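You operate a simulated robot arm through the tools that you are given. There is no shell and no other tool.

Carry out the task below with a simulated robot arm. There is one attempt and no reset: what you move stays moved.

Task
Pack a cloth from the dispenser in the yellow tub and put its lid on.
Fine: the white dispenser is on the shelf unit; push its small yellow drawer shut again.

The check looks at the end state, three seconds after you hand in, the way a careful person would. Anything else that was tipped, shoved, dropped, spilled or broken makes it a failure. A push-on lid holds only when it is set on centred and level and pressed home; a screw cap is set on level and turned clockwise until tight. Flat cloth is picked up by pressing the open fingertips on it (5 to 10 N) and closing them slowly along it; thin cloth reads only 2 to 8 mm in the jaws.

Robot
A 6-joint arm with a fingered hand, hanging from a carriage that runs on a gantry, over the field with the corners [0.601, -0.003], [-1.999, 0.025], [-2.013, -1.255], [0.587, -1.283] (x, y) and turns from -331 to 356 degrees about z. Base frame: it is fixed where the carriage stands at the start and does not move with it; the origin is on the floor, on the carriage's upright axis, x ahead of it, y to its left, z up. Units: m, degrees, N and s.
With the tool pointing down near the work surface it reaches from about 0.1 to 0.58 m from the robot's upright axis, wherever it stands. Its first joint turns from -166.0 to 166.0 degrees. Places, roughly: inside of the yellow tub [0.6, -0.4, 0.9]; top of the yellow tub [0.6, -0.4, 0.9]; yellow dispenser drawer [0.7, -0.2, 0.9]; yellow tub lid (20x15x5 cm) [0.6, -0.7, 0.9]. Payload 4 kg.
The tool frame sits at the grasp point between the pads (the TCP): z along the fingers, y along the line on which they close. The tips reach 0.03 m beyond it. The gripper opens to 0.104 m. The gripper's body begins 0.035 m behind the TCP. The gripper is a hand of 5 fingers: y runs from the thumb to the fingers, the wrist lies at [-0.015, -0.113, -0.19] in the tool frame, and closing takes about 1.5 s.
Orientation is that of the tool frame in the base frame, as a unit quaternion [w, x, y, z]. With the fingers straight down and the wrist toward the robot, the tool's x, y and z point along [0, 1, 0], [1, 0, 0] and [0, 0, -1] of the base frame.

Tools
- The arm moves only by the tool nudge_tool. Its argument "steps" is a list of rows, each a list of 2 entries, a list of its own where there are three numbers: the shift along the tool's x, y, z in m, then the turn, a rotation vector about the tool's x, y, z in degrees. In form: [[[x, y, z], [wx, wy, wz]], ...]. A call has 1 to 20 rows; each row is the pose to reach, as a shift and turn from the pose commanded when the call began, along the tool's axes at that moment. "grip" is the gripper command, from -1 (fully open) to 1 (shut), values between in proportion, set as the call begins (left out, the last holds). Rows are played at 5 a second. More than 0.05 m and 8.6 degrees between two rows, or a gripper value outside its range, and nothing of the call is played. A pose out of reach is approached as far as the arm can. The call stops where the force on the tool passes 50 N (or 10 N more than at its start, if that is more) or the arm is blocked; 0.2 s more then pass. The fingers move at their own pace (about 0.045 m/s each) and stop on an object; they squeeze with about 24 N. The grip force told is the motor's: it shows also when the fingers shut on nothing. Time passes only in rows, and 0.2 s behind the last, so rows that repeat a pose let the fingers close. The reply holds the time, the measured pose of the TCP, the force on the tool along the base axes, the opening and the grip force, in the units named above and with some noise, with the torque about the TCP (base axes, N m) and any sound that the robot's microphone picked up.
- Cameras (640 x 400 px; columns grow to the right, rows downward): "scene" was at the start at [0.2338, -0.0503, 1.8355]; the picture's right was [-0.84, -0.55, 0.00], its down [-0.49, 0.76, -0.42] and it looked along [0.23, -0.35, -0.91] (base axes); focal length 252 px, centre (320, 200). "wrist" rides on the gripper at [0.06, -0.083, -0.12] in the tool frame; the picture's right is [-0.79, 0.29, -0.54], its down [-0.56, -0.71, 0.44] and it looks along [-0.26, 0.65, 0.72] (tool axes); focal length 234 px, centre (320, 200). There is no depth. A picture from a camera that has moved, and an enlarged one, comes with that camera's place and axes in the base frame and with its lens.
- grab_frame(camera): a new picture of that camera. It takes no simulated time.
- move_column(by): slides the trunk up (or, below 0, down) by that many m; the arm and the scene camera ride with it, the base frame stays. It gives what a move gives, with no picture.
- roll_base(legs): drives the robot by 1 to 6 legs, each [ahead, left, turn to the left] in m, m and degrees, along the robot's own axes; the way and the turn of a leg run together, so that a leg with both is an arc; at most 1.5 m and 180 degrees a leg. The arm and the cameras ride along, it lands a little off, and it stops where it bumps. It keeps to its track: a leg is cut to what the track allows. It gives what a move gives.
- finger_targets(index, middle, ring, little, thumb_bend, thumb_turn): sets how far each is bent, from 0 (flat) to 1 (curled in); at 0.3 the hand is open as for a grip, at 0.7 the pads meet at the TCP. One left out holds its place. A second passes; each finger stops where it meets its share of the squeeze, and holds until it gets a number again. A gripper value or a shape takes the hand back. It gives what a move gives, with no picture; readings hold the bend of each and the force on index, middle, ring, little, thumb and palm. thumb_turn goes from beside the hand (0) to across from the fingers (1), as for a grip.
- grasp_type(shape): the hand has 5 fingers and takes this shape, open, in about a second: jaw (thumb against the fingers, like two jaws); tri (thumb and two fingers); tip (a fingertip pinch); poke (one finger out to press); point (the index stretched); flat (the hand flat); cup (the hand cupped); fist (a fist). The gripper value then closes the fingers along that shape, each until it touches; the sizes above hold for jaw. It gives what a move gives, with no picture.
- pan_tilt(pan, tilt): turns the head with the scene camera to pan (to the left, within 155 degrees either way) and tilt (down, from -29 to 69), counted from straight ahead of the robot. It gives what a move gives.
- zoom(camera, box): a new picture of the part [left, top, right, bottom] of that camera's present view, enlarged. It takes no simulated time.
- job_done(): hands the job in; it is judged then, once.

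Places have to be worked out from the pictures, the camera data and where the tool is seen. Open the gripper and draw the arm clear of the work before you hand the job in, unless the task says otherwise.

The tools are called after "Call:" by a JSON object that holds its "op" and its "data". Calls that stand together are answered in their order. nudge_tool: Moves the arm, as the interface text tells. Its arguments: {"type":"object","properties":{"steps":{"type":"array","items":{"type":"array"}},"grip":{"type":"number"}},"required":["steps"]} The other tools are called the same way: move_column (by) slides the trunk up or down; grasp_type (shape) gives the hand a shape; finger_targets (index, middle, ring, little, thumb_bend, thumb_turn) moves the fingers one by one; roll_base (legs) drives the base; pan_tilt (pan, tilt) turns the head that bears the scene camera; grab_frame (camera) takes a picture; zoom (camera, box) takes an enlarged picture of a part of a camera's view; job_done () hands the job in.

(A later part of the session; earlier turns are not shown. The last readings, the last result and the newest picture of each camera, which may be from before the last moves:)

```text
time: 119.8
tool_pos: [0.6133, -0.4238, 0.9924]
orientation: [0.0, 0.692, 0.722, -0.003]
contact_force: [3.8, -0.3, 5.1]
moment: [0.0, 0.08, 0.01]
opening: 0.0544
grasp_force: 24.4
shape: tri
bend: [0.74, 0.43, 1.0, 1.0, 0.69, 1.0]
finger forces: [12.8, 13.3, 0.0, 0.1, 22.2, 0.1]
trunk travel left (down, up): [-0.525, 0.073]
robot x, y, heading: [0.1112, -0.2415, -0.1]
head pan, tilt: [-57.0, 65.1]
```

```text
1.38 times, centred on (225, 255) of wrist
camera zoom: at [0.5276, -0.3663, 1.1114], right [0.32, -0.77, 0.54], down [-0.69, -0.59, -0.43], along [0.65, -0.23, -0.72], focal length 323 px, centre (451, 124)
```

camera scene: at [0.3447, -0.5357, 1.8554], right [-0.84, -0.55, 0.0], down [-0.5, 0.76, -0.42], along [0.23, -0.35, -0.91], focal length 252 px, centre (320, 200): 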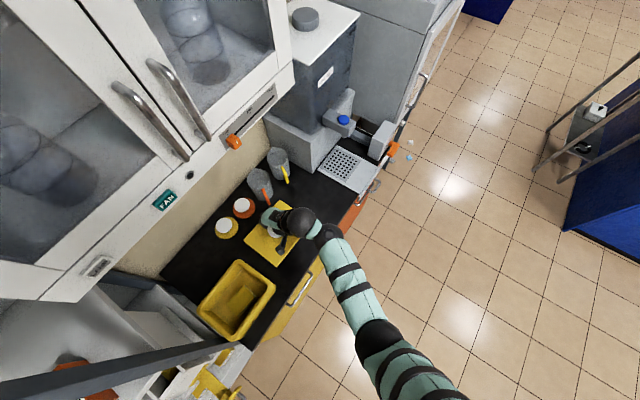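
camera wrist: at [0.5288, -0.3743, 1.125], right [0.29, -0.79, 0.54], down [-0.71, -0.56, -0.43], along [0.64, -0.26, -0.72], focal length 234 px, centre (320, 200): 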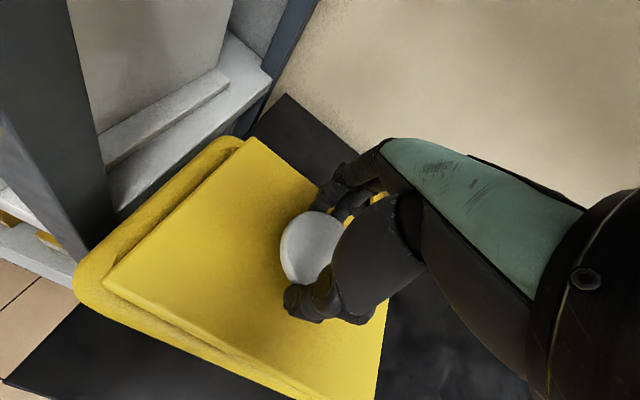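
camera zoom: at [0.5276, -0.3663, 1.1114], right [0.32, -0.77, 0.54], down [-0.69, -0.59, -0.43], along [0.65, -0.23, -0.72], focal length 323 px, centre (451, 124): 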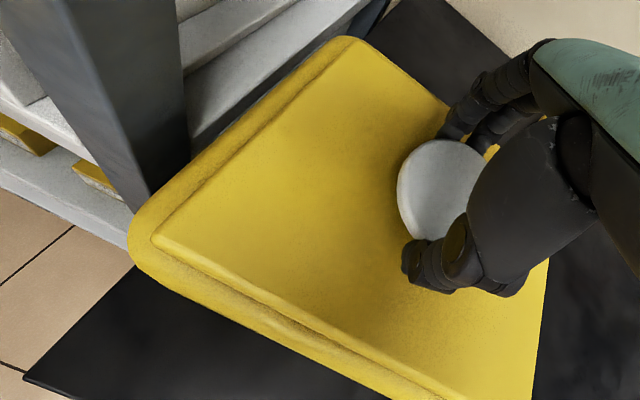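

The lid touches (5 N down) with a 3.8 N sideways push in +x, so it wants to be slightly further +x. I back up 2 mm, shift 2 mm forward and lower again.

Call:
{"op": "nudge_tool", "data": {"steps": [[[0, 0, -0.003], [0, 0, 0]], [[0, 0.002, -0.003], [0, 0, 0]], [[0, 0.002, 0.0], [0, 0, 0]], [[0, 0.002, 0.001], [0, 0, 0]], [[0, 0.002, 0.001], [0, 0, 0]]]}}

```text
time: 121.0
tool_pos: [0.6127, -0.4225, 0.9896]
orientation: [-0.002, 0.692, 0.722, -0.004]
contact_force: [-2.1, 2.1, 6.0]
moment: [-0.03, 0.19, 0.04]
opening: 0.0544
grasp_force: 23.5
shape: tri
bend: [0.74, 0.43, 1.0, 1.0, 0.69, 0.99]
finger forces: [10.8, 11.1, 0.1, 0.0, 24.4, 0.0]
trunk travel left (down, up): [-0.525, 0.073]
robot x, y, heading: [0.1124, -0.2449, 0.4]
head pan, tilt: [-57.0, 65.1]
```

Now -2 N in x and +2 N in y: I trim -0.8 mm in x and +1.5 mm in y and press gently further.

Call:
{"op": "nudge_tool", "data": {"steps": [[[0.0, 0, -0.002], [0, 0, 0]], [[0.0015, -0.0008, -0.002], [0, 0, 0]], [[0.0015, -0.0008, 0.001], [0, 0, 0]], [[0.0015, -0.0008, 0.003], [0, 0, 0]], [[0.0015, -0.0008, 0.003], [0, 0, 0]]]}}

```text
time: 122.2
tool_pos: [0.6093, -0.4224, 0.9851]
orientation: [-0.003, 0.693, 0.721, -0.004]
contact_force: [0.0, 0.9, 1.9]
moment: [0.02, 0.23, 0.0]
opening: 0.0522
grasp_force: 23.8
shape: tri
bend: [0.74, 0.44, 1.0, 1.0, 0.71, 1.0]
finger forces: [9.9, 9.3, 0.1, 0.0, 19.0, 0.1]
trunk travel left (down, up): [-0.525, 0.073]
robot x, y, heading: [0.1077, -0.2415, 0.2]
head pan, tilt: [-57.0, 65.1]
```

The lid dropped a bit further (z 0.985) with low force. I look.

Call:
{"op": "zoom", "data": {"camera": "scene", "box": [210, 190, 320, 285]}}

Call:
{"op": "zoom", "data": {"camera": "wrist", "box": [50, 110, 400, 400]}}

```text
4.21 times, centred on (265, 238) of scene
camera zoom: at [0.3442, -0.2929, 1.7954], right [-0.84, -0.55, 0.0], down [-0.5, 0.76, -0.42], along [0.23, -0.35, -0.91], focal length 1063 px, centre (552, 42)
```

zoom: 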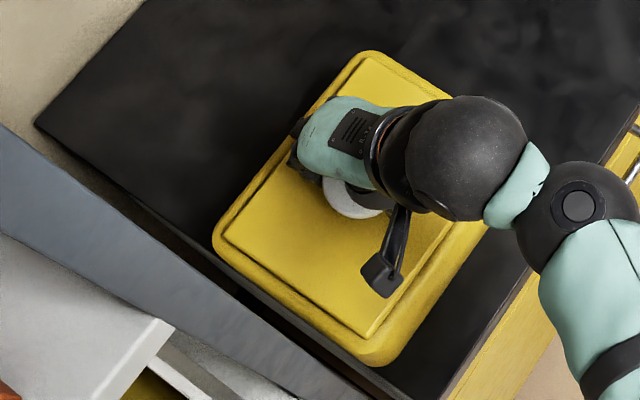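

```text
1.38 times, centred on (225, 255) of wrist
camera zoom: at [0.5267, -0.3643, 1.1054], right [0.33, -0.77, 0.54], down [-0.69, -0.59, -0.43], along [0.65, -0.23, -0.72], focal length 323 px, centre (451, 124)
```

zoom: 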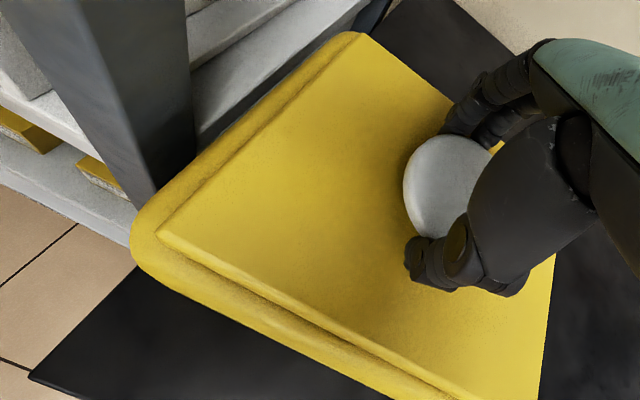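

The lid appears seated evenly in the rim. I open the fingers, lift away and inspect before pressing it home.

Call:
{"op": "nudge_tool", "data": {"steps": [[[0, 0, 0], [0, 0, 0]], [[0, 0, 0], [0, 0, 0]], [[0, 0, 0], [0, 0, 0]], [[0, 0, 0], [0, 0, 0]], [[0, 0, 0], [0, 0, 0]]], "grip": -1.0}}

Call:
{"op": "nudge_tool", "data": {"steps": [[[0, 0, -0.015], [0, 0, 0]], [[0, 0, -0.035], [0, 0, 0]], [[0, 0, -0.06], [0, 0, 0]], [[0, 0, -0.06], [0, 0, 0]]]}}

Call:
{"op": "grab_frame", "data": {"camera": "wrist"}}

Call:
{"op": "zoom", "data": {"camera": "scene", "box": [210, 190, 320, 285]}}

```text
time: 123.5
tool_pos: [0.6115, -0.4222, 0.9858]
orientation: [-0.001, 0.693, 0.721, -0.005]
contact_force: [-1.0, 0.4, -0.5]
moment: [0.03, 0.0, 0.0]
opening: 0.1034
grasp_force: 0.1
shape: tri
bend: [0.3, 0.3, 0.99, 0.99, 0.3, 0.97]
finger forces: [0.0, 0.0, 0.1, 0.0, 0.1, 0.0]
trunk travel left (down, up): [-0.525, 0.073]
robot x, y, heading: [0.1083, -0.242, 0.1]
head pan, tilt: [-57.0, 65.1]
```

```text
time: 124.5
tool_pos: [0.6111, -0.4212, 1.0464]
orientation: [-0.003, 0.693, 0.721, -0.004]
contact_force: [0.4, -0.1, -0.8]
moment: [0.01, -0.01, 0.03]
opening: 0.1036
grasp_force: 0.0
shape: tri
bend: [0.3, 0.3, 0.99, 0.99, 0.3, 0.97]
finger forces: [0.1, 0.0, 0.0, 0.0, 0.0, 0.1]
trunk travel left (down, up): [-0.525, 0.073]
robot x, y, heading: [0.1117, -0.2441, -0.1]
head pan, tilt: [-57.0, 65.1]
```

```text
taken
camera wrist: at [0.5271, -0.3637, 1.1671], right [0.32, -0.77, 0.54], down [-0.69, -0.59, -0.43], along [0.65, -0.23, -0.72], focal length 234 px, centre (320, 200)
```

wrist: 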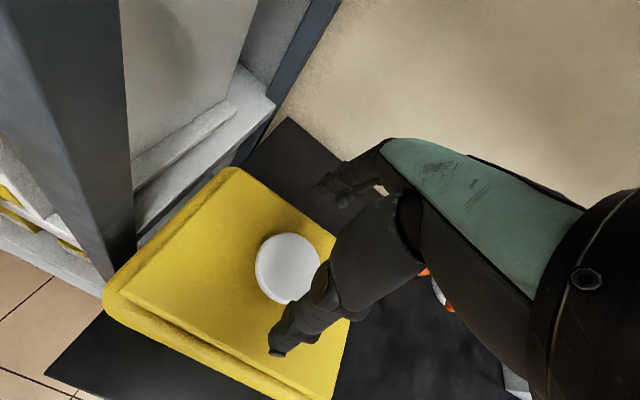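

```text
4.21 times, centred on (265, 238) of scene
camera zoom: at [0.3442, -0.2928, 1.7955], right [-0.84, -0.55, 0.0], down [-0.5, 0.76, -0.42], along [0.23, -0.35, -0.91], focal length 1063 px, centre (552, 42)
```

zoom: 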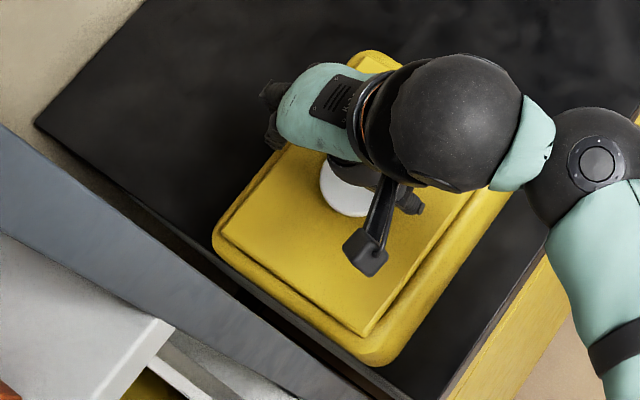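

I step the carriage aside for a clear look at how the lid sits.

Call:
{"op": "roll_base", "data": {"legs": [[0, -0.2, 0]]}}

Call:
{"op": "zoom", "data": {"camera": "scene", "box": [190, 230, 290, 330]}}

Call:
{"op": "zoom", "data": {"camera": "wrist", "box": [0, 20, 240, 310]}}

```text
time: 126.1
tool_pos: [0.6125, -0.6209, 1.0466]
orientation: [-0.003, 0.692, 0.722, -0.005]
contact_force: [0.7, 0.2, 0.7]
moment: [0.03, -0.01, -0.01]
opening: 0.1036
grasp_force: 0.1
shape: tri
bend: [0.3, 0.3, 0.99, 0.99, 0.3, 0.97]
finger forces: [0.0, 0.0, 0.0, 0.0, 0.0, 0.0]
trunk travel left (down, up): [-0.525, 0.073]
robot x, y, heading: [0.1123, -0.4439, 0.2]
head pan, tilt: [-57.0, 65.1]
```

```text
4.00 times, centred on (240, 280) of scene
camera zoom: at [0.3448, -0.494, 1.7955], right [-0.84, -0.55, 0.0], down [-0.5, 0.76, -0.42], along [0.23, -0.35, -0.91], focal length 1010 px, centre (640, -120)
```

zoom: 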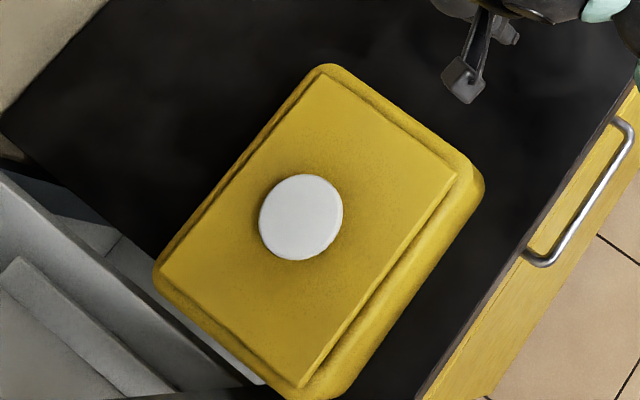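

```text
1.38 times, centred on (120, 165) of wrist
camera zoom: at [0.5279, -0.5643, 1.1667], right [0.33, -0.77, 0.54], down [-0.69, -0.59, -0.43], along [0.65, -0.23, -0.72], focal length 323 px, centre (596, 248)
```

zoom: 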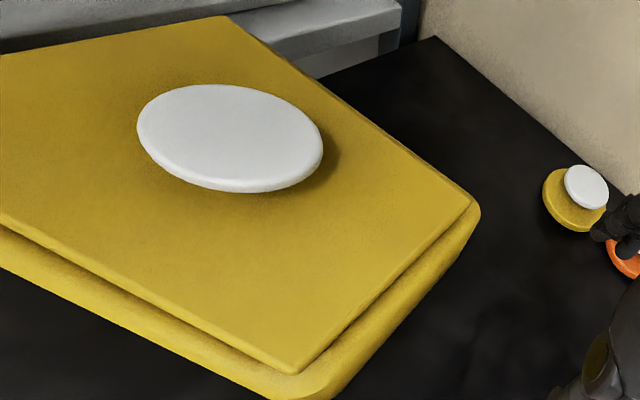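

The lid lies centred on the tub within about 2 mm (knob at 0.614, -0.429). I return with closed fingers to press the knob straight down.

Call:
{"op": "roll_base", "data": {"legs": [[0, 0.19, 0]]}}

Call:
{"op": "grasp_type", "data": {"shape": "fist"}}

Call:
{"op": "grab_frame", "data": {"camera": "wrist"}}

Call:
{"op": "zoom", "data": {"camera": "scene", "box": [210, 190, 320, 285]}}

```text
time: 127.6
tool_pos: [0.6114, -0.4314, 1.046]
orientation: [-0.003, 0.693, 0.721, -0.004]
contact_force: [-1.0, -0.8, 0.9]
moment: [-0.03, 0.0, -0.01]
opening: 0.1037
grasp_force: 0.2
shape: tri
bend: [0.3, 0.3, 0.99, 0.99, 0.3, 0.97]
finger forces: [0.1, 0.0, 0.1, 0.1, 0.0, 0.0]
trunk travel left (down, up): [-0.525, 0.073]
robot x, y, heading: [0.1092, -0.2518, -0.2]
head pan, tilt: [-57.0, 65.1]
```

```text
time: 128.5
tool_pos: [0.6118, -0.4316, 1.0462]
orientation: [-0.001, 0.693, 0.721, -0.004]
contact_force: [-0.1, -1.1, -0.1]
moment: [-0.01, 0.0, -0.04]
opening: 0.0
grasp_force: 0.0
shape: fist
bend: [1.0, 1.0, 1.0, 1.0, 0.86, 0.85]
finger forces: [0.1, 0.0, 0.0, 0.0, 0.0, 0.0]
trunk travel left (down, up): [-0.525, 0.073]
robot x, y, heading: [0.1125, -0.2496, 0.1]
head pan, tilt: [-57.0, 65.1]
```

```text
taken
camera wrist: at [0.5271, -0.3751, 1.1668], right [0.32, -0.77, 0.54], down [-0.69, -0.59, -0.43], along [0.65, -0.23, -0.72], focal length 234 px, centre (320, 200)
```

wrist: 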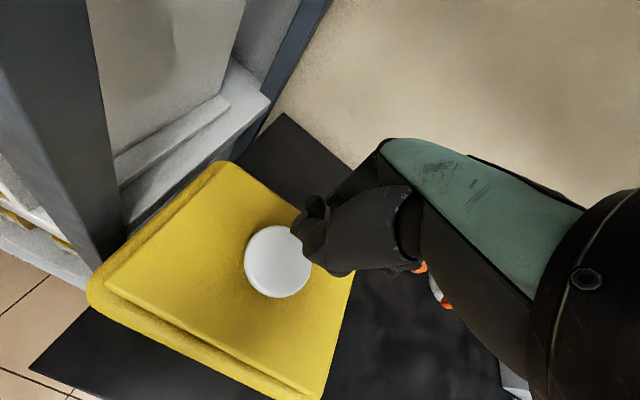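

```text
4.21 times, centred on (265, 238) of scene
camera zoom: at [0.3442, -0.3041, 1.7955], right [-0.84, -0.55, 0.0], down [-0.5, 0.76, -0.42], along [0.23, -0.35, -0.91], focal length 1063 px, centre (552, 42)
```

zoom: 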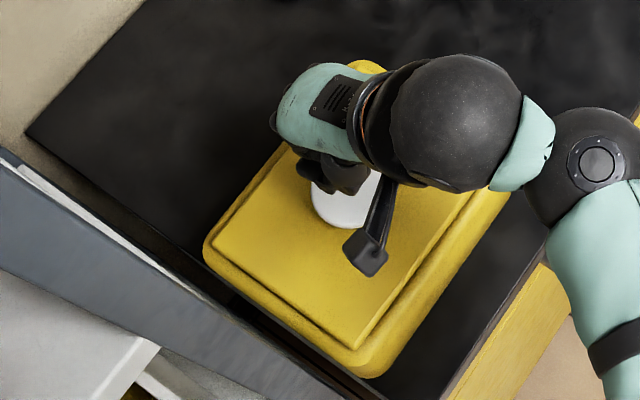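

The fist's contact point is uncertain, so I use the closed three-finger pinch, whose tip is precisely known, and centre it on the knob.

Call:
{"op": "grasp_type", "data": {"shape": "tri"}}

Call:
{"op": "nudge_tool", "data": {"steps": [[[-0.001, 0.0, 0], [0, 0, 0]], [[-0.001, 0.0, 0], [0, 0, 0]], [[-0.001, 0.0, 0], [0, 0, 0]], [[-0.001, 0.0, 0], [0, 0, 0]], [[-0.001, 0.0, 0], [0, 0, 0]], [[-0.001, 0.0, 0], [0, 0, 0]], [[-0.001, 0.0, 0], [0, 0, 0]], [[-0.001, 0.0, 0.01], [0, 0, 0]], [[-0.001, 0.0, 0.02], [0, 0, 0]], [[-0.001, 0.0, 0.02], [0, 0, 0]]], "grip": 1.0}}

Call:
{"op": "zoom", "data": {"camera": "wrist", "box": [180, 120, 420, 340]}}

```text
time: 129.4
tool_pos: [0.6117, -0.4325, 1.0459]
orientation: [-0.001, 0.693, 0.721, -0.004]
contact_force: [-0.2, 0.1, -0.1]
moment: [-0.04, 0.02, -0.01]
opening: 0.1036
grasp_force: 0.0
shape: tri
bend: [0.3, 0.3, 0.99, 0.99, 0.3, 0.97]
finger forces: [0.0, 0.0, 0.0, 0.0, 0.0, 0.0]
trunk travel left (down, up): [-0.525, 0.073]
robot x, y, heading: [0.1095, -0.2533, 0.1]
head pan, tilt: [-57.0, 65.1]
```

```text
time: 131.6
tool_pos: [0.6118, -0.4338, 1.0271]
orientation: [-0.002, 0.693, 0.721, -0.004]
contact_force: [1.0, -0.6, 0.0]
moment: [0.02, -0.02, -0.03]
opening: 0.0
grasp_force: 23.6
shape: tri
bend: [0.7, 0.7, 1.0, 1.0, 0.44, 1.0]
finger forces: [0.1, 0.0, 0.1, 0.0, 0.0, 0.0]
trunk travel left (down, up): [-0.525, 0.073]
robot x, y, heading: [0.1094, -0.2518, -0.2]
head pan, tilt: [-57.0, 65.1]
```

```text
1.82 times, centred on (300, 230) of wrist
camera zoom: at [0.527, -0.3766, 1.147], right [0.32, -0.77, 0.54], down [-0.69, -0.59, -0.43], along [0.65, -0.23, -0.72], focal length 426 px, centre (356, 146)
```

zoom: 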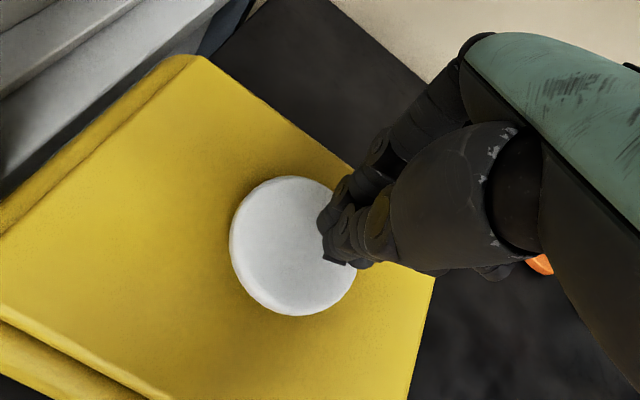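

The pinch tip lines up with the knob's centre. I lower onto it and press progressively.

Call:
{"op": "nudge_tool", "data": {"steps": [[[0, 0, 0.008], [0, 0, 0]], [[0, 0, 0.014], [0, 0, 0]], [[0, 0, 0.018], [0, 0, 0]], [[0, 0, 0.02], [0, 0, 0]], [[0, 0, 0.02], [0, 0, 0]]]}}

```text
time: 132.8
tool_pos: [0.613, -0.434, 1.006]
orientation: [-0.001, 0.693, 0.721, -0.005]
contact_force: [-2.8, 1.6, 11.3]
moment: [0.03, 0.14, 0.0]
opening: 0.0
grasp_force: 24.3
shape: tri
bend: [0.7, 0.7, 1.0, 1.0, 0.44, 1.0]
finger forces: [0.0, 0.0, 0.0, 0.0, 0.0, 0.0]
trunk travel left (down, up): [-0.525, 0.073]
robot x, y, heading: [0.1105, -0.2507, -0.1]
head pan, tilt: [-57.0, 65.1]
```

Call:
{"op": "nudge_tool", "data": {"steps": [[[0, 0, 0.002], [0, 0, 0]], [[0, 0, 0.004], [0, 0, 0]], [[0, 0, 0.006], [0, 0, 0]], [[0, 0, 0.006], [0, 0, 0]]]}}

```text
time: 133.5
tool_pos: [0.6157, -0.4346, 1.0072]
orientation: [0.006, 0.693, 0.721, -0.002]
contact_force: [-4.1, 2.1, 14.6]
moment: [0.11, 0.18, 0.0]
opening: 0.0001
grasp_force: 23.3
shape: tri
bend: [0.7, 0.7, 1.0, 1.0, 0.44, 1.0]
finger forces: [0.1, 0.0, 0.0, 0.1, 0.0, 0.1]
trunk travel left (down, up): [-0.525, 0.073]
robot x, y, heading: [0.1084, -0.2575, 0.2]
head pan, tilt: [-57.0, 65.1]
stopped in row 3: the force on the tool passed its limit at 53 N (the readings are from after the stop); the commanded pose is now the measured one
```

Pressed to 53 N. I lift off and compare the lid's seat.

Call:
{"op": "nudge_tool", "data": {"steps": [[[0, 0, -0.02], [0, 0, 0]], [[0, 0, -0.05], [0, 0, 0]], [[0, 0, -0.05], [0, 0, 0]]]}}

Call:
{"op": "roll_base", "data": {"legs": [[0, -0.19, 0]]}}

Call:
{"op": "zoom", "data": {"camera": "scene", "box": [190, 230, 290, 330]}}

Call:
{"op": "zoom", "data": {"camera": "wrist", "box": [0, 20, 240, 310]}}

```text
time: 134.3
tool_pos: [0.6156, -0.434, 1.055]
orientation: [0.004, 0.692, 0.721, -0.003]
contact_force: [-0.4, -0.5, -0.2]
moment: [-0.02, -0.02, -0.01]
opening: 0.0
grasp_force: 24.1
shape: tri
bend: [0.7, 0.7, 1.0, 1.0, 0.44, 1.0]
finger forces: [0.0, 0.0, 0.1, 0.0, 0.0, 0.1]
trunk travel left (down, up): [-0.525, 0.073]
robot x, y, heading: [0.1075, -0.249, 0.4]
head pan, tilt: [-57.0, 65.1]
```

```text
time: 135.8
tool_pos: [0.6149, -0.6203, 1.0547]
orientation: [0.002, 0.693, 0.721, -0.003]
contact_force: [-0.3, -0.4, 0.0]
moment: [0.03, -0.01, -0.04]
opening: 0.0001
grasp_force: 24.2
shape: tri
bend: [0.7, 0.7, 1.0, 1.0, 0.44, 1.0]
finger forces: [0.0, 0.0, 0.1, 0.0, 0.1, 0.0]
trunk travel left (down, up): [-0.525, 0.073]
robot x, y, heading: [0.1105, -0.4413, 0.1]
head pan, tilt: [-57.0, 65.1]
```

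```text
4.00 times, centred on (240, 280) of scene
camera zoom: at [0.3444, -0.4914, 1.7955], right [-0.84, -0.55, 0.0], down [-0.5, 0.76, -0.42], along [0.23, -0.35, -0.91], focal length 1010 px, centre (640, -120)
```

zoom: 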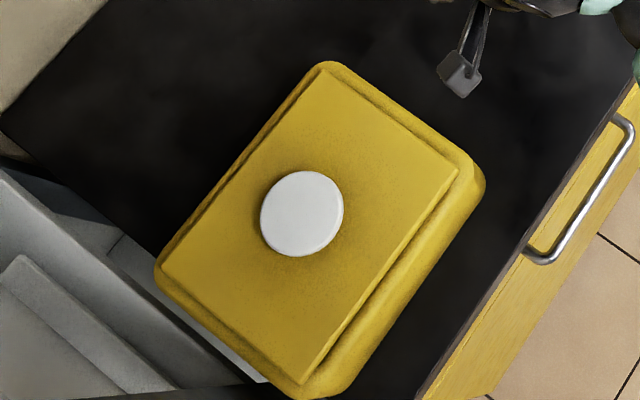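

```text
1.38 times, centred on (120, 165) of wrist
camera zoom: at [0.5298, -0.5631, 1.1741], right [0.32, -0.77, 0.55], down [-0.68, -0.59, -0.43], along [0.66, -0.24, -0.72], focal length 323 px, centre (596, 248)
```

zoom: 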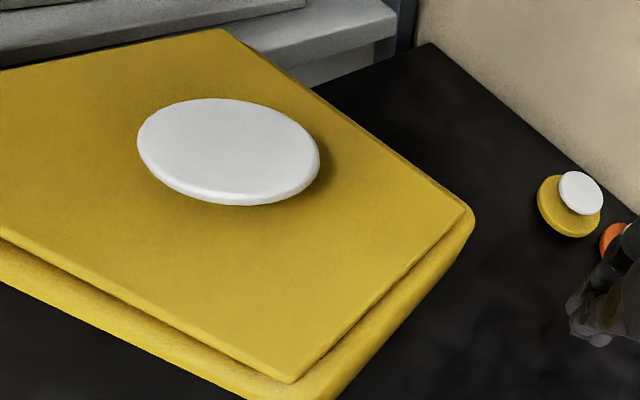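

From above the seat looks even, but no click was heard; I want a side view. I move the base back and tilt the hand so the wrist camera looks horizontally at the tub.

Call:
{"op": "roll_base", "data": {"legs": [[-0.2, 0.16, 0]]}}

Call:
{"op": "nudge_tool", "data": {"steps": [[[0, 0, 0], [-8, 0, 0]], [[0, 0, 0], [-16, 0, 0]], [[0, 0, 0], [-24, 0, 0]], [[0, 0, 0], [-32, 0, 0]], [[0, 0, 0], [-40, 0, 0]], [[0, 0, 0], [-40, 0, 0]]]}}

Call:
{"op": "grab_frame", "data": {"camera": "wrist"}}

```text
time: 137.7
tool_pos: [0.4127, -0.4593, 1.0552]
orientation: [0.003, 0.692, 0.721, -0.003]
contact_force: [-0.5, 0.0, 0.1]
moment: [0.01, 0.01, -0.01]
opening: 0.0002
grasp_force: 23.5
shape: tri
bend: [0.7, 0.7, 1.0, 1.0, 0.44, 1.0]
finger forces: [0.1, 0.0, 0.0, 0.0, 0.0, 0.0]
trunk travel left (down, up): [-0.525, 0.073]
robot x, y, heading: [-0.0911, -0.2837, 0.1]
head pan, tilt: [-57.0, 65.1]
```

```text
time: 139.1
tool_pos: [0.4111, -0.461, 1.0541]
orientation: [0.24, 0.65, 0.678, 0.244]
contact_force: [-0.3, -0.5, 0.4]
moment: [0.0, -0.01, -0.02]
opening: 0.0001
grasp_force: 24.1
shape: tri
bend: [0.7, 0.7, 1.0, 1.0, 0.44, 1.0]
finger forces: [0.0, 0.1, 0.1, 0.0, 0.0, 0.1]
trunk travel left (down, up): [-0.525, 0.073]
robot x, y, heading: [-0.0956, -0.2821, 0.4]
head pan, tilt: [-57.0, 65.1]
```

```text
taken
camera wrist: at [0.2685, -0.4062, 1.0921], right [-0.1, -0.79, 0.61], down [-0.24, -0.57, -0.78], along [0.97, -0.22, -0.13], focal length 234 px, centre (320, 200)
```

wrist: 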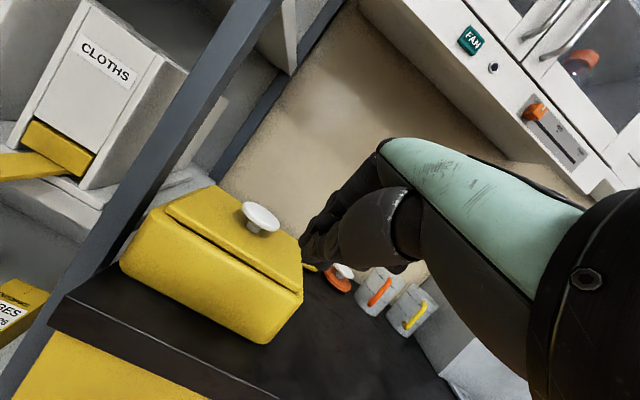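

Call:
{"op": "zoom", "data": {"camera": "wrist", "box": [110, 170, 330, 350]}}

Call:
{"op": "move_column", "data": {"by": -0.1}}

Call:
{"op": "zoom", "data": {"camera": "wrist", "box": [110, 110, 330, 290]}}

```text
2.22 times, centred on (220, 260) of wrist
camera zoom: at [0.2685, -0.4062, 1.0921], right [-0.1, -0.79, 0.61], down [-0.24, -0.57, -0.78], along [0.97, -0.22, -0.13], focal length 520 px, centre (542, 67)
```

zoom: 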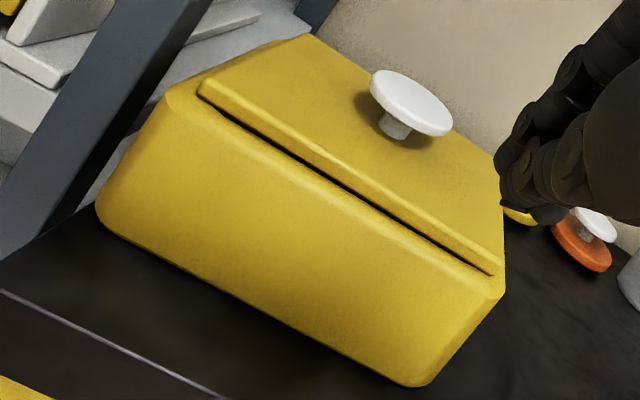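

```text
time: 140.4
tool_pos: [0.412, -0.4606, 0.9548]
orientation: [0.24, 0.65, 0.678, 0.243]
contact_force: [-0.3, -1.8, 0.0]
moment: [0.0, 0.04, -0.04]
opening: 0.0
grasp_force: 23.8
shape: tri
bend: [0.7, 0.7, 1.0, 1.0, 0.44, 1.0]
finger forces: [0.0, 0.1, 0.0, 0.1, 0.1, 0.1]
trunk travel left (down, up): [-0.425, 0.173]
robot x, y, heading: [-0.0944, -0.2842, 0.2]
head pan, tilt: [-57.0, 65.1]
```

```text
2.22 times, centred on (220, 200) of wrist
camera zoom: at [0.2687, -0.4062, 0.9924], right [-0.1, -0.79, 0.61], down [-0.24, -0.57, -0.78], along [0.97, -0.22, -0.13], focal length 520 px, centre (542, 200)
```

zoom: 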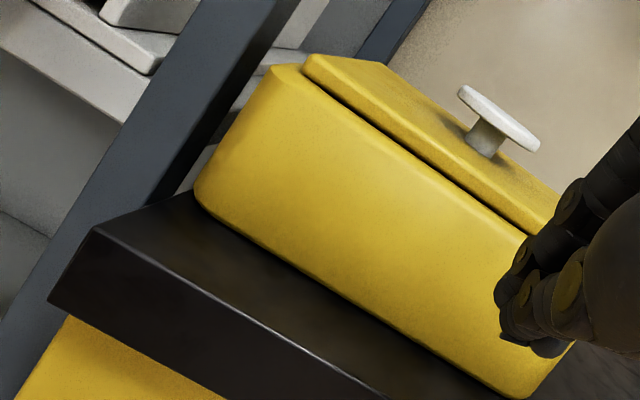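

There is a thin dark gap between lid and rim. I zoom closer to judge it.

Call:
{"op": "zoom", "data": {"camera": "wrist", "box": [200, 120, 320, 210]}}

```text
4.44 times, centred on (260, 165) of wrist
camera zoom: at [0.2687, -0.4062, 0.9924], right [-0.1, -0.79, 0.61], down [-0.24, -0.57, -0.78], along [0.97, -0.22, -0.13], focal length 1041 px, centre (587, 356)
```

zoom: 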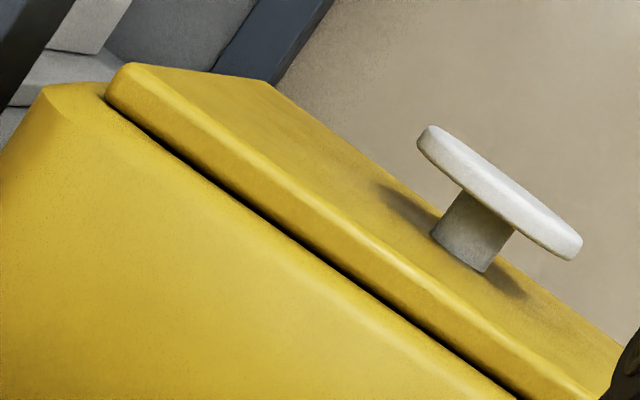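

The lid lies flat against the rim all along (plate underside ≈ rim height), level and centred. Now the drawer: I back off and move left in front of it, hand closed and tilted forward for pushing.

Call:
{"op": "roll_base", "data": {"legs": [[-0.08, 0, 0], [0, 0.262, 0]]}}

Call:
{"op": "grab_frame", "data": {"camera": "wrist"}}

Call:
{"op": "grab_frame", "data": {"camera": "scene"}}

```text
time: 143.0
tool_pos: [0.3312, -0.199, 0.9549]
orientation: [0.24, 0.652, 0.677, 0.243]
contact_force: [-0.2, 0.3, -0.5]
moment: [0.0, 0.0, 0.02]
opening: 0.0
grasp_force: 23.6
shape: tri
bend: [0.7, 0.7, 1.0, 1.0, 0.44, 1.0]
finger forces: [0.0, 0.0, 0.0, 0.1, 0.0, 0.1]
trunk travel left (down, up): [-0.425, 0.173]
robot x, y, heading: [-0.171, -0.0129, -0.3]
head pan, tilt: [-57.0, 65.1]
```

```text
taken
camera wrist: at [0.1882, -0.1447, 0.9924], right [-0.1, -0.79, 0.61], down [-0.24, -0.57, -0.78], along [0.97, -0.22, -0.13], focal length 234 px, centre (320, 200)
```

wrist: 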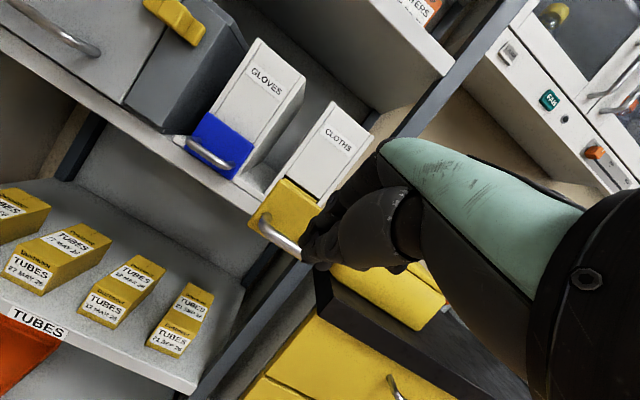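

```text
taken
camera scene: at [0.0607, -0.0689, 1.6955], right [-0.84, -0.54, 0.0], down [-0.49, 0.76, -0.42], along [0.23, -0.35, -0.91], focal length 252 px, centre (320, 200)
```

scene: 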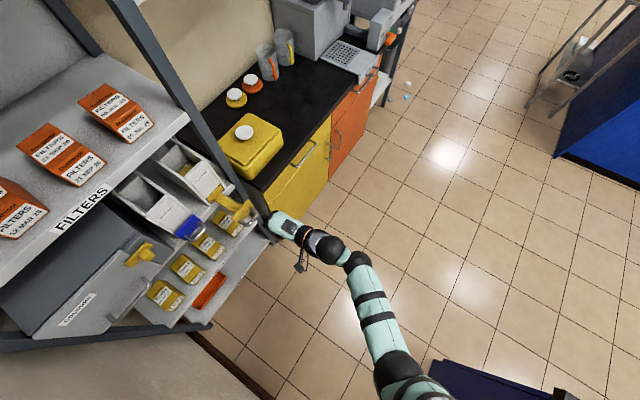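

I zoom in to align the fingertips with the drawer front above the handle.

Call:
{"op": "zoom", "data": {"camera": "wrist", "box": [220, 150, 380, 290]}}

Call:
{"op": "zoom", "data": {"camera": "scene", "box": [190, 160, 300, 245]}}

```text
2.86 times, centred on (300, 220) of wrist
camera zoom: at [0.1882, -0.1447, 0.9924], right [-0.1, -0.79, 0.61], down [-0.24, -0.57, -0.78], along [0.97, -0.22, -0.13], focal length 669 px, centre (377, 143)
```

zoom: 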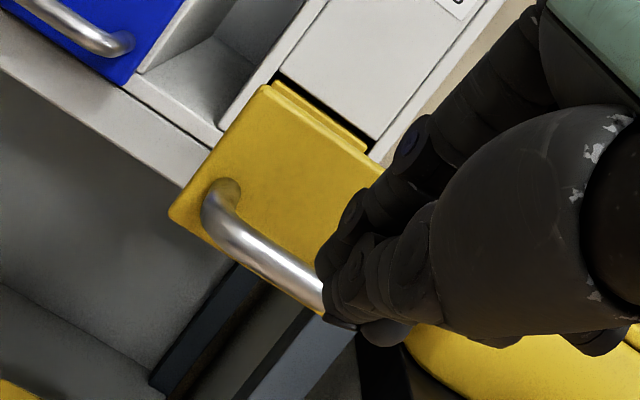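

```text
4.71 times, centred on (245, 202) of scene
camera zoom: at [0.0607, -0.0689, 1.6955], right [-0.84, -0.54, 0.0], down [-0.49, 0.76, -0.42], along [0.23, -0.35, -0.91], focal length 1188 px, centre (673, 188)
```

zoom: 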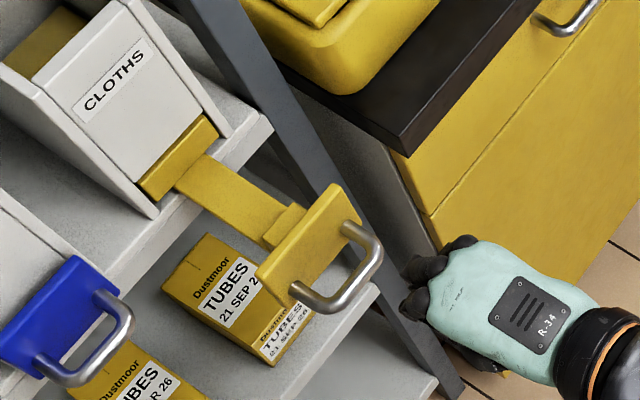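

The fingertips are at about (0.35, -0.194, 0.932), in line with the plate above the handle bar. I raise 5 mm and roll forward 8 cm to come near contact.

Call:
{"op": "nudge_tool", "data": {"steps": [[[0, 0.0032, -0.0038], [0, 0, 0]], [[0, 0.0032, -0.0038], [0, 0, 0]]]}}

Call:
{"op": "roll_base", "data": {"legs": [[0.07, 0, 0]]}}

Call:
{"op": "zoom", "data": {"camera": "wrist", "box": [220, 150, 380, 290]}}

Call:
{"op": "zoom", "data": {"camera": "scene", "box": [190, 160, 300, 245]}}

```text
time: 143.6
tool_pos: [0.3296, -0.1991, 0.9587]
orientation: [0.24, 0.651, 0.677, 0.245]
contact_force: [-0.5, 0.1, 0.4]
moment: [-0.01, -0.02, -0.02]
opening: 0.0001
grasp_force: 24.1
shape: tri
bend: [0.7, 0.7, 1.0, 1.0, 0.44, 1.0]
finger forces: [0.1, 0.0, 0.0, 0.0, 0.0, 0.0]
trunk travel left (down, up): [-0.425, 0.173]
robot x, y, heading: [-0.1728, -0.0194, -0.5]
head pan, tilt: [-57.0, 65.1]
```

```text
time: 144.6
tool_pos: [0.4007, -0.1997, 0.9586]
orientation: [0.241, 0.652, 0.676, 0.243]
contact_force: [0.8, 0.2, 0.5]
moment: [0.0, 0.03, 0.02]
opening: 0.0
grasp_force: 23.9
shape: tri
bend: [0.7, 0.7, 1.0, 1.0, 0.44, 1.0]
finger forces: [0.1, 0.0, 0.1, 0.0, 0.1, 0.0]
trunk travel left (down, up): [-0.425, 0.173]
robot x, y, heading: [-0.1019, -0.022, -0.4]
head pan, tilt: [-57.0, 65.1]
```

```text
2.86 times, centred on (300, 220) of wrist
camera zoom: at [0.2583, -0.1448, 0.9977], right [-0.1, -0.79, 0.61], down [-0.24, -0.57, -0.78], along [0.97, -0.22, -0.13], focal length 669 px, centre (377, 143)
```

zoom: 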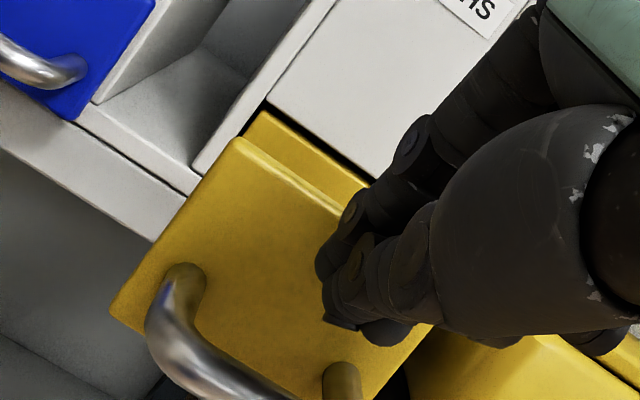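

```text
4.71 times, centred on (245, 202) of scene
camera zoom: at [0.1304, -0.0691, 1.6955], right [-0.84, -0.54, 0.0], down [-0.49, 0.76, -0.42], along [0.23, -0.35, -0.91], focal length 1188 px, centre (673, 188)
```

zoom: 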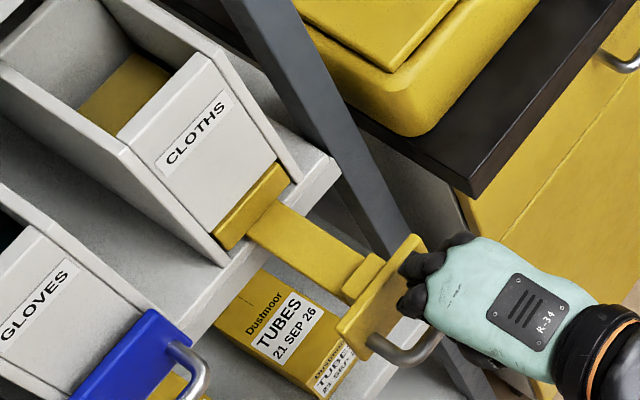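

Fingertips are just in front of the plate. I roll forward 8 cm to push the drawer most of the way.

Call:
{"op": "roll_base", "data": {"legs": [[0.08, 0, 0]]}}

Call:
{"op": "zoom", "data": {"camera": "scene", "box": [190, 160, 300, 245]}}

Call:
{"op": "zoom", "data": {"camera": "wrist", "box": [220, 150, 380, 290]}}

```text
time: 145.6
tool_pos: [0.479, -0.2002, 0.9601]
orientation: [0.241, 0.652, 0.677, 0.243]
contact_force: [0.3, -0.2, 0.3]
moment: [0.01, -0.01, 0.0]
opening: 0.0001
grasp_force: 23.9
shape: tri
bend: [0.7, 0.7, 1.0, 1.0, 0.44, 1.0]
finger forces: [0.0, 0.0, 0.0, 0.1, 0.0, 0.0]
trunk travel left (down, up): [-0.425, 0.173]
robot x, y, heading: [-0.0246, -0.0184, -0.2]
head pan, tilt: [-57.0, 65.1]
```

```text
4.71 times, centred on (245, 202) of scene
camera zoom: at [0.2085, -0.0694, 1.6955], right [-0.84, -0.54, 0.0], down [-0.49, 0.76, -0.42], along [0.23, -0.35, -0.91], focal length 1188 px, centre (673, 188)
```

zoom: 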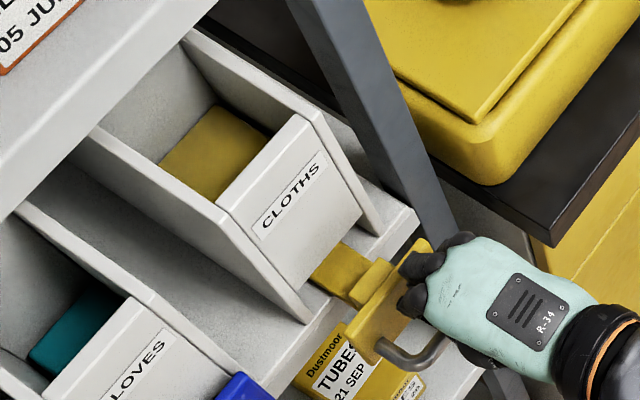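

```text
2.86 times, centred on (300, 220) of wrist
camera zoom: at [0.3364, -0.1452, 0.9978], right [-0.1, -0.79, 0.61], down [-0.24, -0.57, -0.78], along [0.97, -0.22, -0.13], focal length 669 px, centre (377, 143)
```

zoom: 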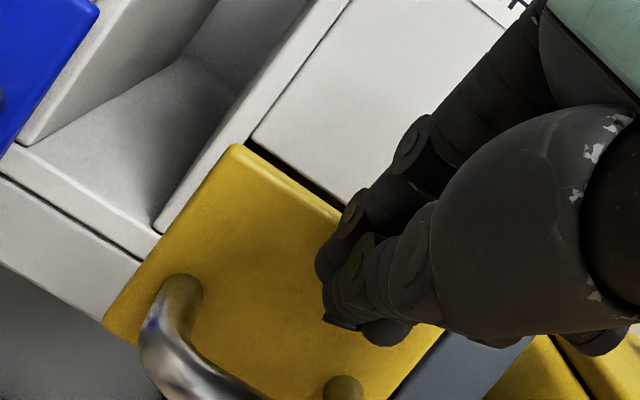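

Drawer follows smoothly. I push the rest with the arm in small steps, watching the force.

Call:
{"op": "nudge_tool", "data": {"steps": [[[0, 0.0077, 0.0064], [0, 0, 0]], [[0, 0.0153, 0.0129], [0, 0, 0]], [[0, 0.0214, 0.018], [0, 0, 0]], [[0, 0.0214, 0.018], [0, 0, 0]]]}}

Call:
{"op": "zoom", "data": {"camera": "scene", "box": [190, 160, 300, 245]}}

```text
time: 146.6
tool_pos: [0.507, -0.1986, 0.9594]
orientation: [0.241, 0.652, 0.677, 0.243]
contact_force: [0.0, 0.1, -0.1]
moment: [0.0, 0.03, 0.0]
opening: 0.0
grasp_force: 24.4
shape: tri
bend: [0.7, 0.7, 1.0, 1.0, 0.44, 1.0]
finger forces: [0.0, 0.0, 0.0, 0.0, 0.0, 0.0]
trunk travel left (down, up): [-0.425, 0.173]
robot x, y, heading: [-0.0279, -0.0173, -0.3]
head pan, tilt: [-57.0, 65.1]
```

```text
4.71 times, centred on (245, 202) of scene
camera zoom: at [0.2085, -0.0694, 1.6955], right [-0.84, -0.54, 0.0], down [-0.49, 0.76, -0.42], along [0.23, -0.35, -0.91], focal length 1188 px, centre (673, 188)
```

zoom: 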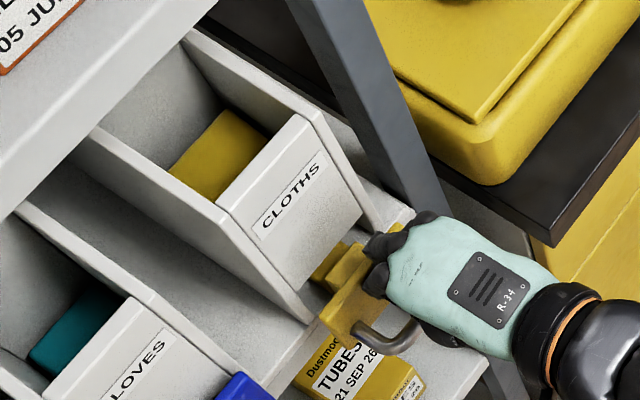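

Still moving freely. Another 2 cm.

Call:
{"op": "nudge_tool", "data": {"steps": [[[0, 0.0077, 0.0064], [0, 0, 0]], [[0, 0.0123, 0.0103], [0, 0, 0]], [[0, 0.0153, 0.0129], [0, 0, 0]], [[0, 0.0153, 0.0129], [0, 0, 0]]]}}

Call:
{"op": "zoom", "data": {"camera": "scene", "box": [190, 160, 300, 245]}}

Call:
{"op": "zoom", "data": {"camera": "wrist", "box": [200, 130, 380, 290]}}

```text
time: 147.6
tool_pos: [0.5257, -0.1996, 0.959]
orientation: [0.24, 0.652, 0.677, 0.244]
contact_force: [-6.2, 0.1, 1.9]
moment: [-0.02, 0.06, 0.01]
opening: 0.0
grasp_force: 24.1
shape: tri
bend: [0.7, 0.7, 1.0, 1.0, 0.44, 1.0]
finger forces: [0.0, 0.0, 0.0, 0.1, 0.0, 0.0]
trunk travel left (down, up): [-0.425, 0.173]
robot x, y, heading: [-0.0267, -0.0214, -0.3]
head pan, tilt: [-57.0, 65.1]
```

```text
4.71 times, centred on (245, 202) of scene
camera zoom: at [0.2079, -0.0695, 1.6953], right [-0.84, -0.54, 0.0], down [-0.49, 0.76, -0.42], along [0.23, -0.35, -0.91], focal length 1188 px, centre (673, 188)
```

zoom: 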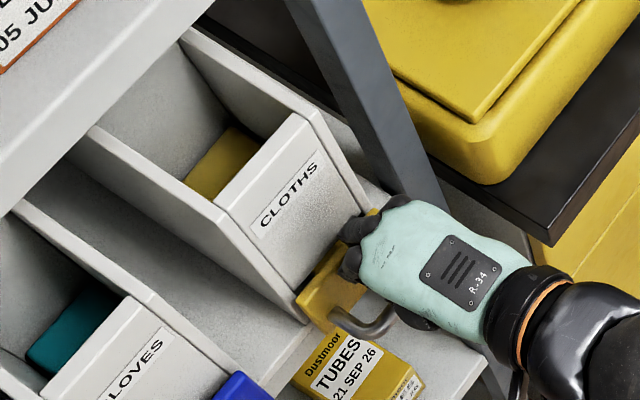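

```text
2.50 times, centred on (290, 210) of wrist
camera zoom: at [0.3833, -0.1435, 0.9972], right [-0.1, -0.79, 0.61], down [-0.24, -0.57, -0.78], along [0.97, -0.22, -0.13], focal length 585 px, centre (395, 175)
```

zoom: 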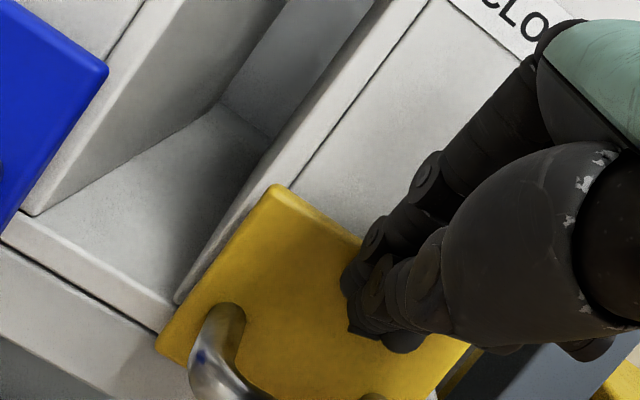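

Force rose to 6 N, so it is near the stop. I push 4 mm more and check whether it is fully shut.

Call:
{"op": "nudge_tool", "data": {"steps": [[[0, 0.0015, 0.0013], [0, 0, 0]], [[0, 0.0031, 0.0026], [0, 0, 0]], [[0, 0.0031, 0.0026], [0, 0, 0]]]}}

```text
time: 148.4
tool_pos: [0.5285, -0.1983, 0.9584]
orientation: [0.24, 0.652, 0.677, 0.243]
contact_force: [-16.4, -0.8, 5.2]
moment: [0.05, 0.19, 0.01]
opening: 0.0
grasp_force: 24.1
shape: tri
bend: [0.7, 0.7, 1.0, 1.0, 0.43, 1.0]
finger forces: [0.0, 0.0, 0.1, 0.0, 0.1, 0.1]
trunk travel left (down, up): [-0.425, 0.173]
robot x, y, heading: [-0.0253, -0.0176, -0.1]
head pan, tilt: [-57.0, 65.1]
```

16 N with little movement: it is against its stop. I back off and compare with the starting picture.

Call:
{"op": "nudge_tool", "data": {"steps": [[[0, -0.0153, -0.0129], [0, 0, 0]], [[0, -0.0383, -0.0322], [0, 0, 0]], [[0, -0.0536, -0.045], [0, 0, 0]], [[0, -0.0536, -0.045], [0, 0, 0]]]}}

Call:
{"op": "roll_base", "data": {"legs": [[-0.1, 0, 0]]}}

Call:
{"op": "zoom", "data": {"camera": "scene", "box": [170, 150, 300, 245]}}

Call:
{"op": "zoom", "data": {"camera": "wrist", "box": [200, 130, 380, 290]}}

```text
time: 149.4
tool_pos: [0.461, -0.1986, 0.9603]
orientation: [0.24, 0.651, 0.678, 0.243]
contact_force: [0.8, 0.2, 0.5]
moment: [-0.01, 0.02, 0.03]
opening: 0.0
grasp_force: 23.8
shape: tri
bend: [0.7, 0.7, 1.0, 1.0, 0.44, 1.0]
finger forces: [0.1, 0.0, 0.1, 0.0, 0.0, 0.1]
trunk travel left (down, up): [-0.425, 0.173]
robot x, y, heading: [-0.0275, -0.0186, -0.1]
head pan, tilt: [-57.0, 65.1]
```

```text
time: 150.6
tool_pos: [0.3617, -0.2002, 0.9604]
orientation: [0.241, 0.653, 0.676, 0.242]
contact_force: [0.2, -0.6, 0.1]
moment: [0.02, -0.01, 0.04]
opening: 0.0
grasp_force: 24.0
shape: tri
bend: [0.7, 0.7, 1.0, 1.0, 0.44, 1.0]
finger forces: [0.0, 0.0, 0.1, 0.0, 0.0, 0.1]
trunk travel left (down, up): [-0.425, 0.173]
robot x, y, heading: [-0.1235, -0.0205, -0.5]
head pan, tilt: [-57.0, 65.1]
```

```text
4.21 times, centred on (235, 198) of scene
camera zoom: at [0.1088, -0.0693, 1.6955], right [-0.84, -0.54, 0.0], down [-0.49, 0.76, -0.42], along [0.23, -0.35, -0.91], focal length 1063 px, centre (678, 210)
```

zoom: 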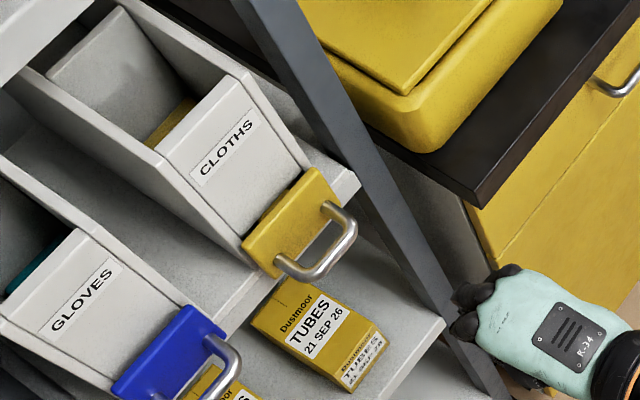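

```text
2.50 times, centred on (290, 210) of wrist
camera zoom: at [0.2185, -0.1437, 0.998], right [-0.1, -0.79, 0.61], down [-0.24, -0.57, -0.78], along [0.97, -0.23, -0.13], focal length 585 px, centre (395, 175)
```

zoom: 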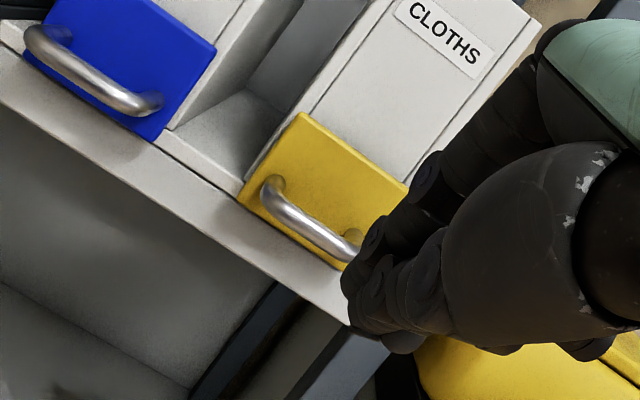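

The drawer is flush shut and the dispenser unmoved. Finally I double-check the lid from a low, level viewpoint.

Call:
{"op": "roll_base", "data": {"legs": [[0, -0.25, 0]]}}

Call:
{"op": "move_column", "data": {"by": -0.05}}

Call:
{"op": "grab_frame", "data": {"camera": "wrist"}}

Call:
{"op": "zoom", "data": {"camera": "wrist", "box": [180, 80, 330, 200]}}

```text
time: 152.4
tool_pos: [0.3583, -0.4502, 0.9597]
orientation: [0.241, 0.654, 0.675, 0.243]
contact_force: [0.7, -0.2, -0.3]
moment: [0.02, 0.02, 0.01]
opening: 0.0
grasp_force: 23.9
shape: tri
bend: [0.7, 0.7, 1.0, 1.0, 0.44, 1.0]
finger forces: [0.0, 0.0, 0.0, 0.0, 0.0, 0.0]
trunk travel left (down, up): [-0.425, 0.173]
robot x, y, heading: [-0.1243, -0.2643, -0.6]
head pan, tilt: [-57.0, 65.1]
```

```text
time: 153.3
tool_pos: [0.3571, -0.4501, 0.9104]
orientation: [0.242, 0.654, 0.674, 0.242]
contact_force: [0.2, 0.2, -0.3]
moment: [-0.01, 0.02, 0.02]
opening: 0.0
grasp_force: 24.5
shape: tri
bend: [0.7, 0.7, 1.0, 1.0, 0.44, 1.0]
finger forces: [0.0, 0.0, 0.1, 0.0, 0.1, 0.0]
trunk travel left (down, up): [-0.375, 0.223]
robot x, y, heading: [-0.1286, -0.2679, -0.7]
head pan, tilt: [-57.0, 65.1]
```

```text
taken
camera wrist: at [0.216, -0.3938, 0.948], right [-0.11, -0.79, 0.61], down [-0.24, -0.57, -0.78], along [0.96, -0.23, -0.13], focal length 234 px, centre (320, 200)
```

wrist: 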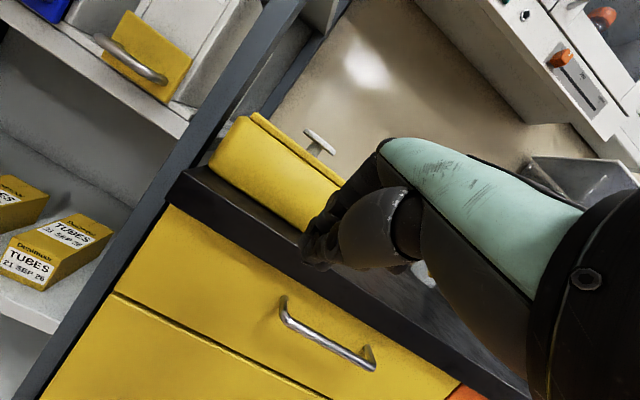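

```text
3.33 times, centred on (255, 140) of wrist
camera zoom: at [0.216, -0.3938, 0.948], right [-0.11, -0.79, 0.61], down [-0.24, -0.57, -0.78], along [0.96, -0.23, -0.13], focal length 781 px, centre (537, 400)
```

zoom: 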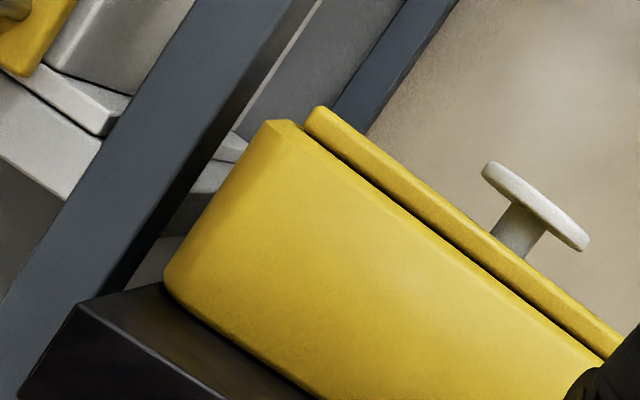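

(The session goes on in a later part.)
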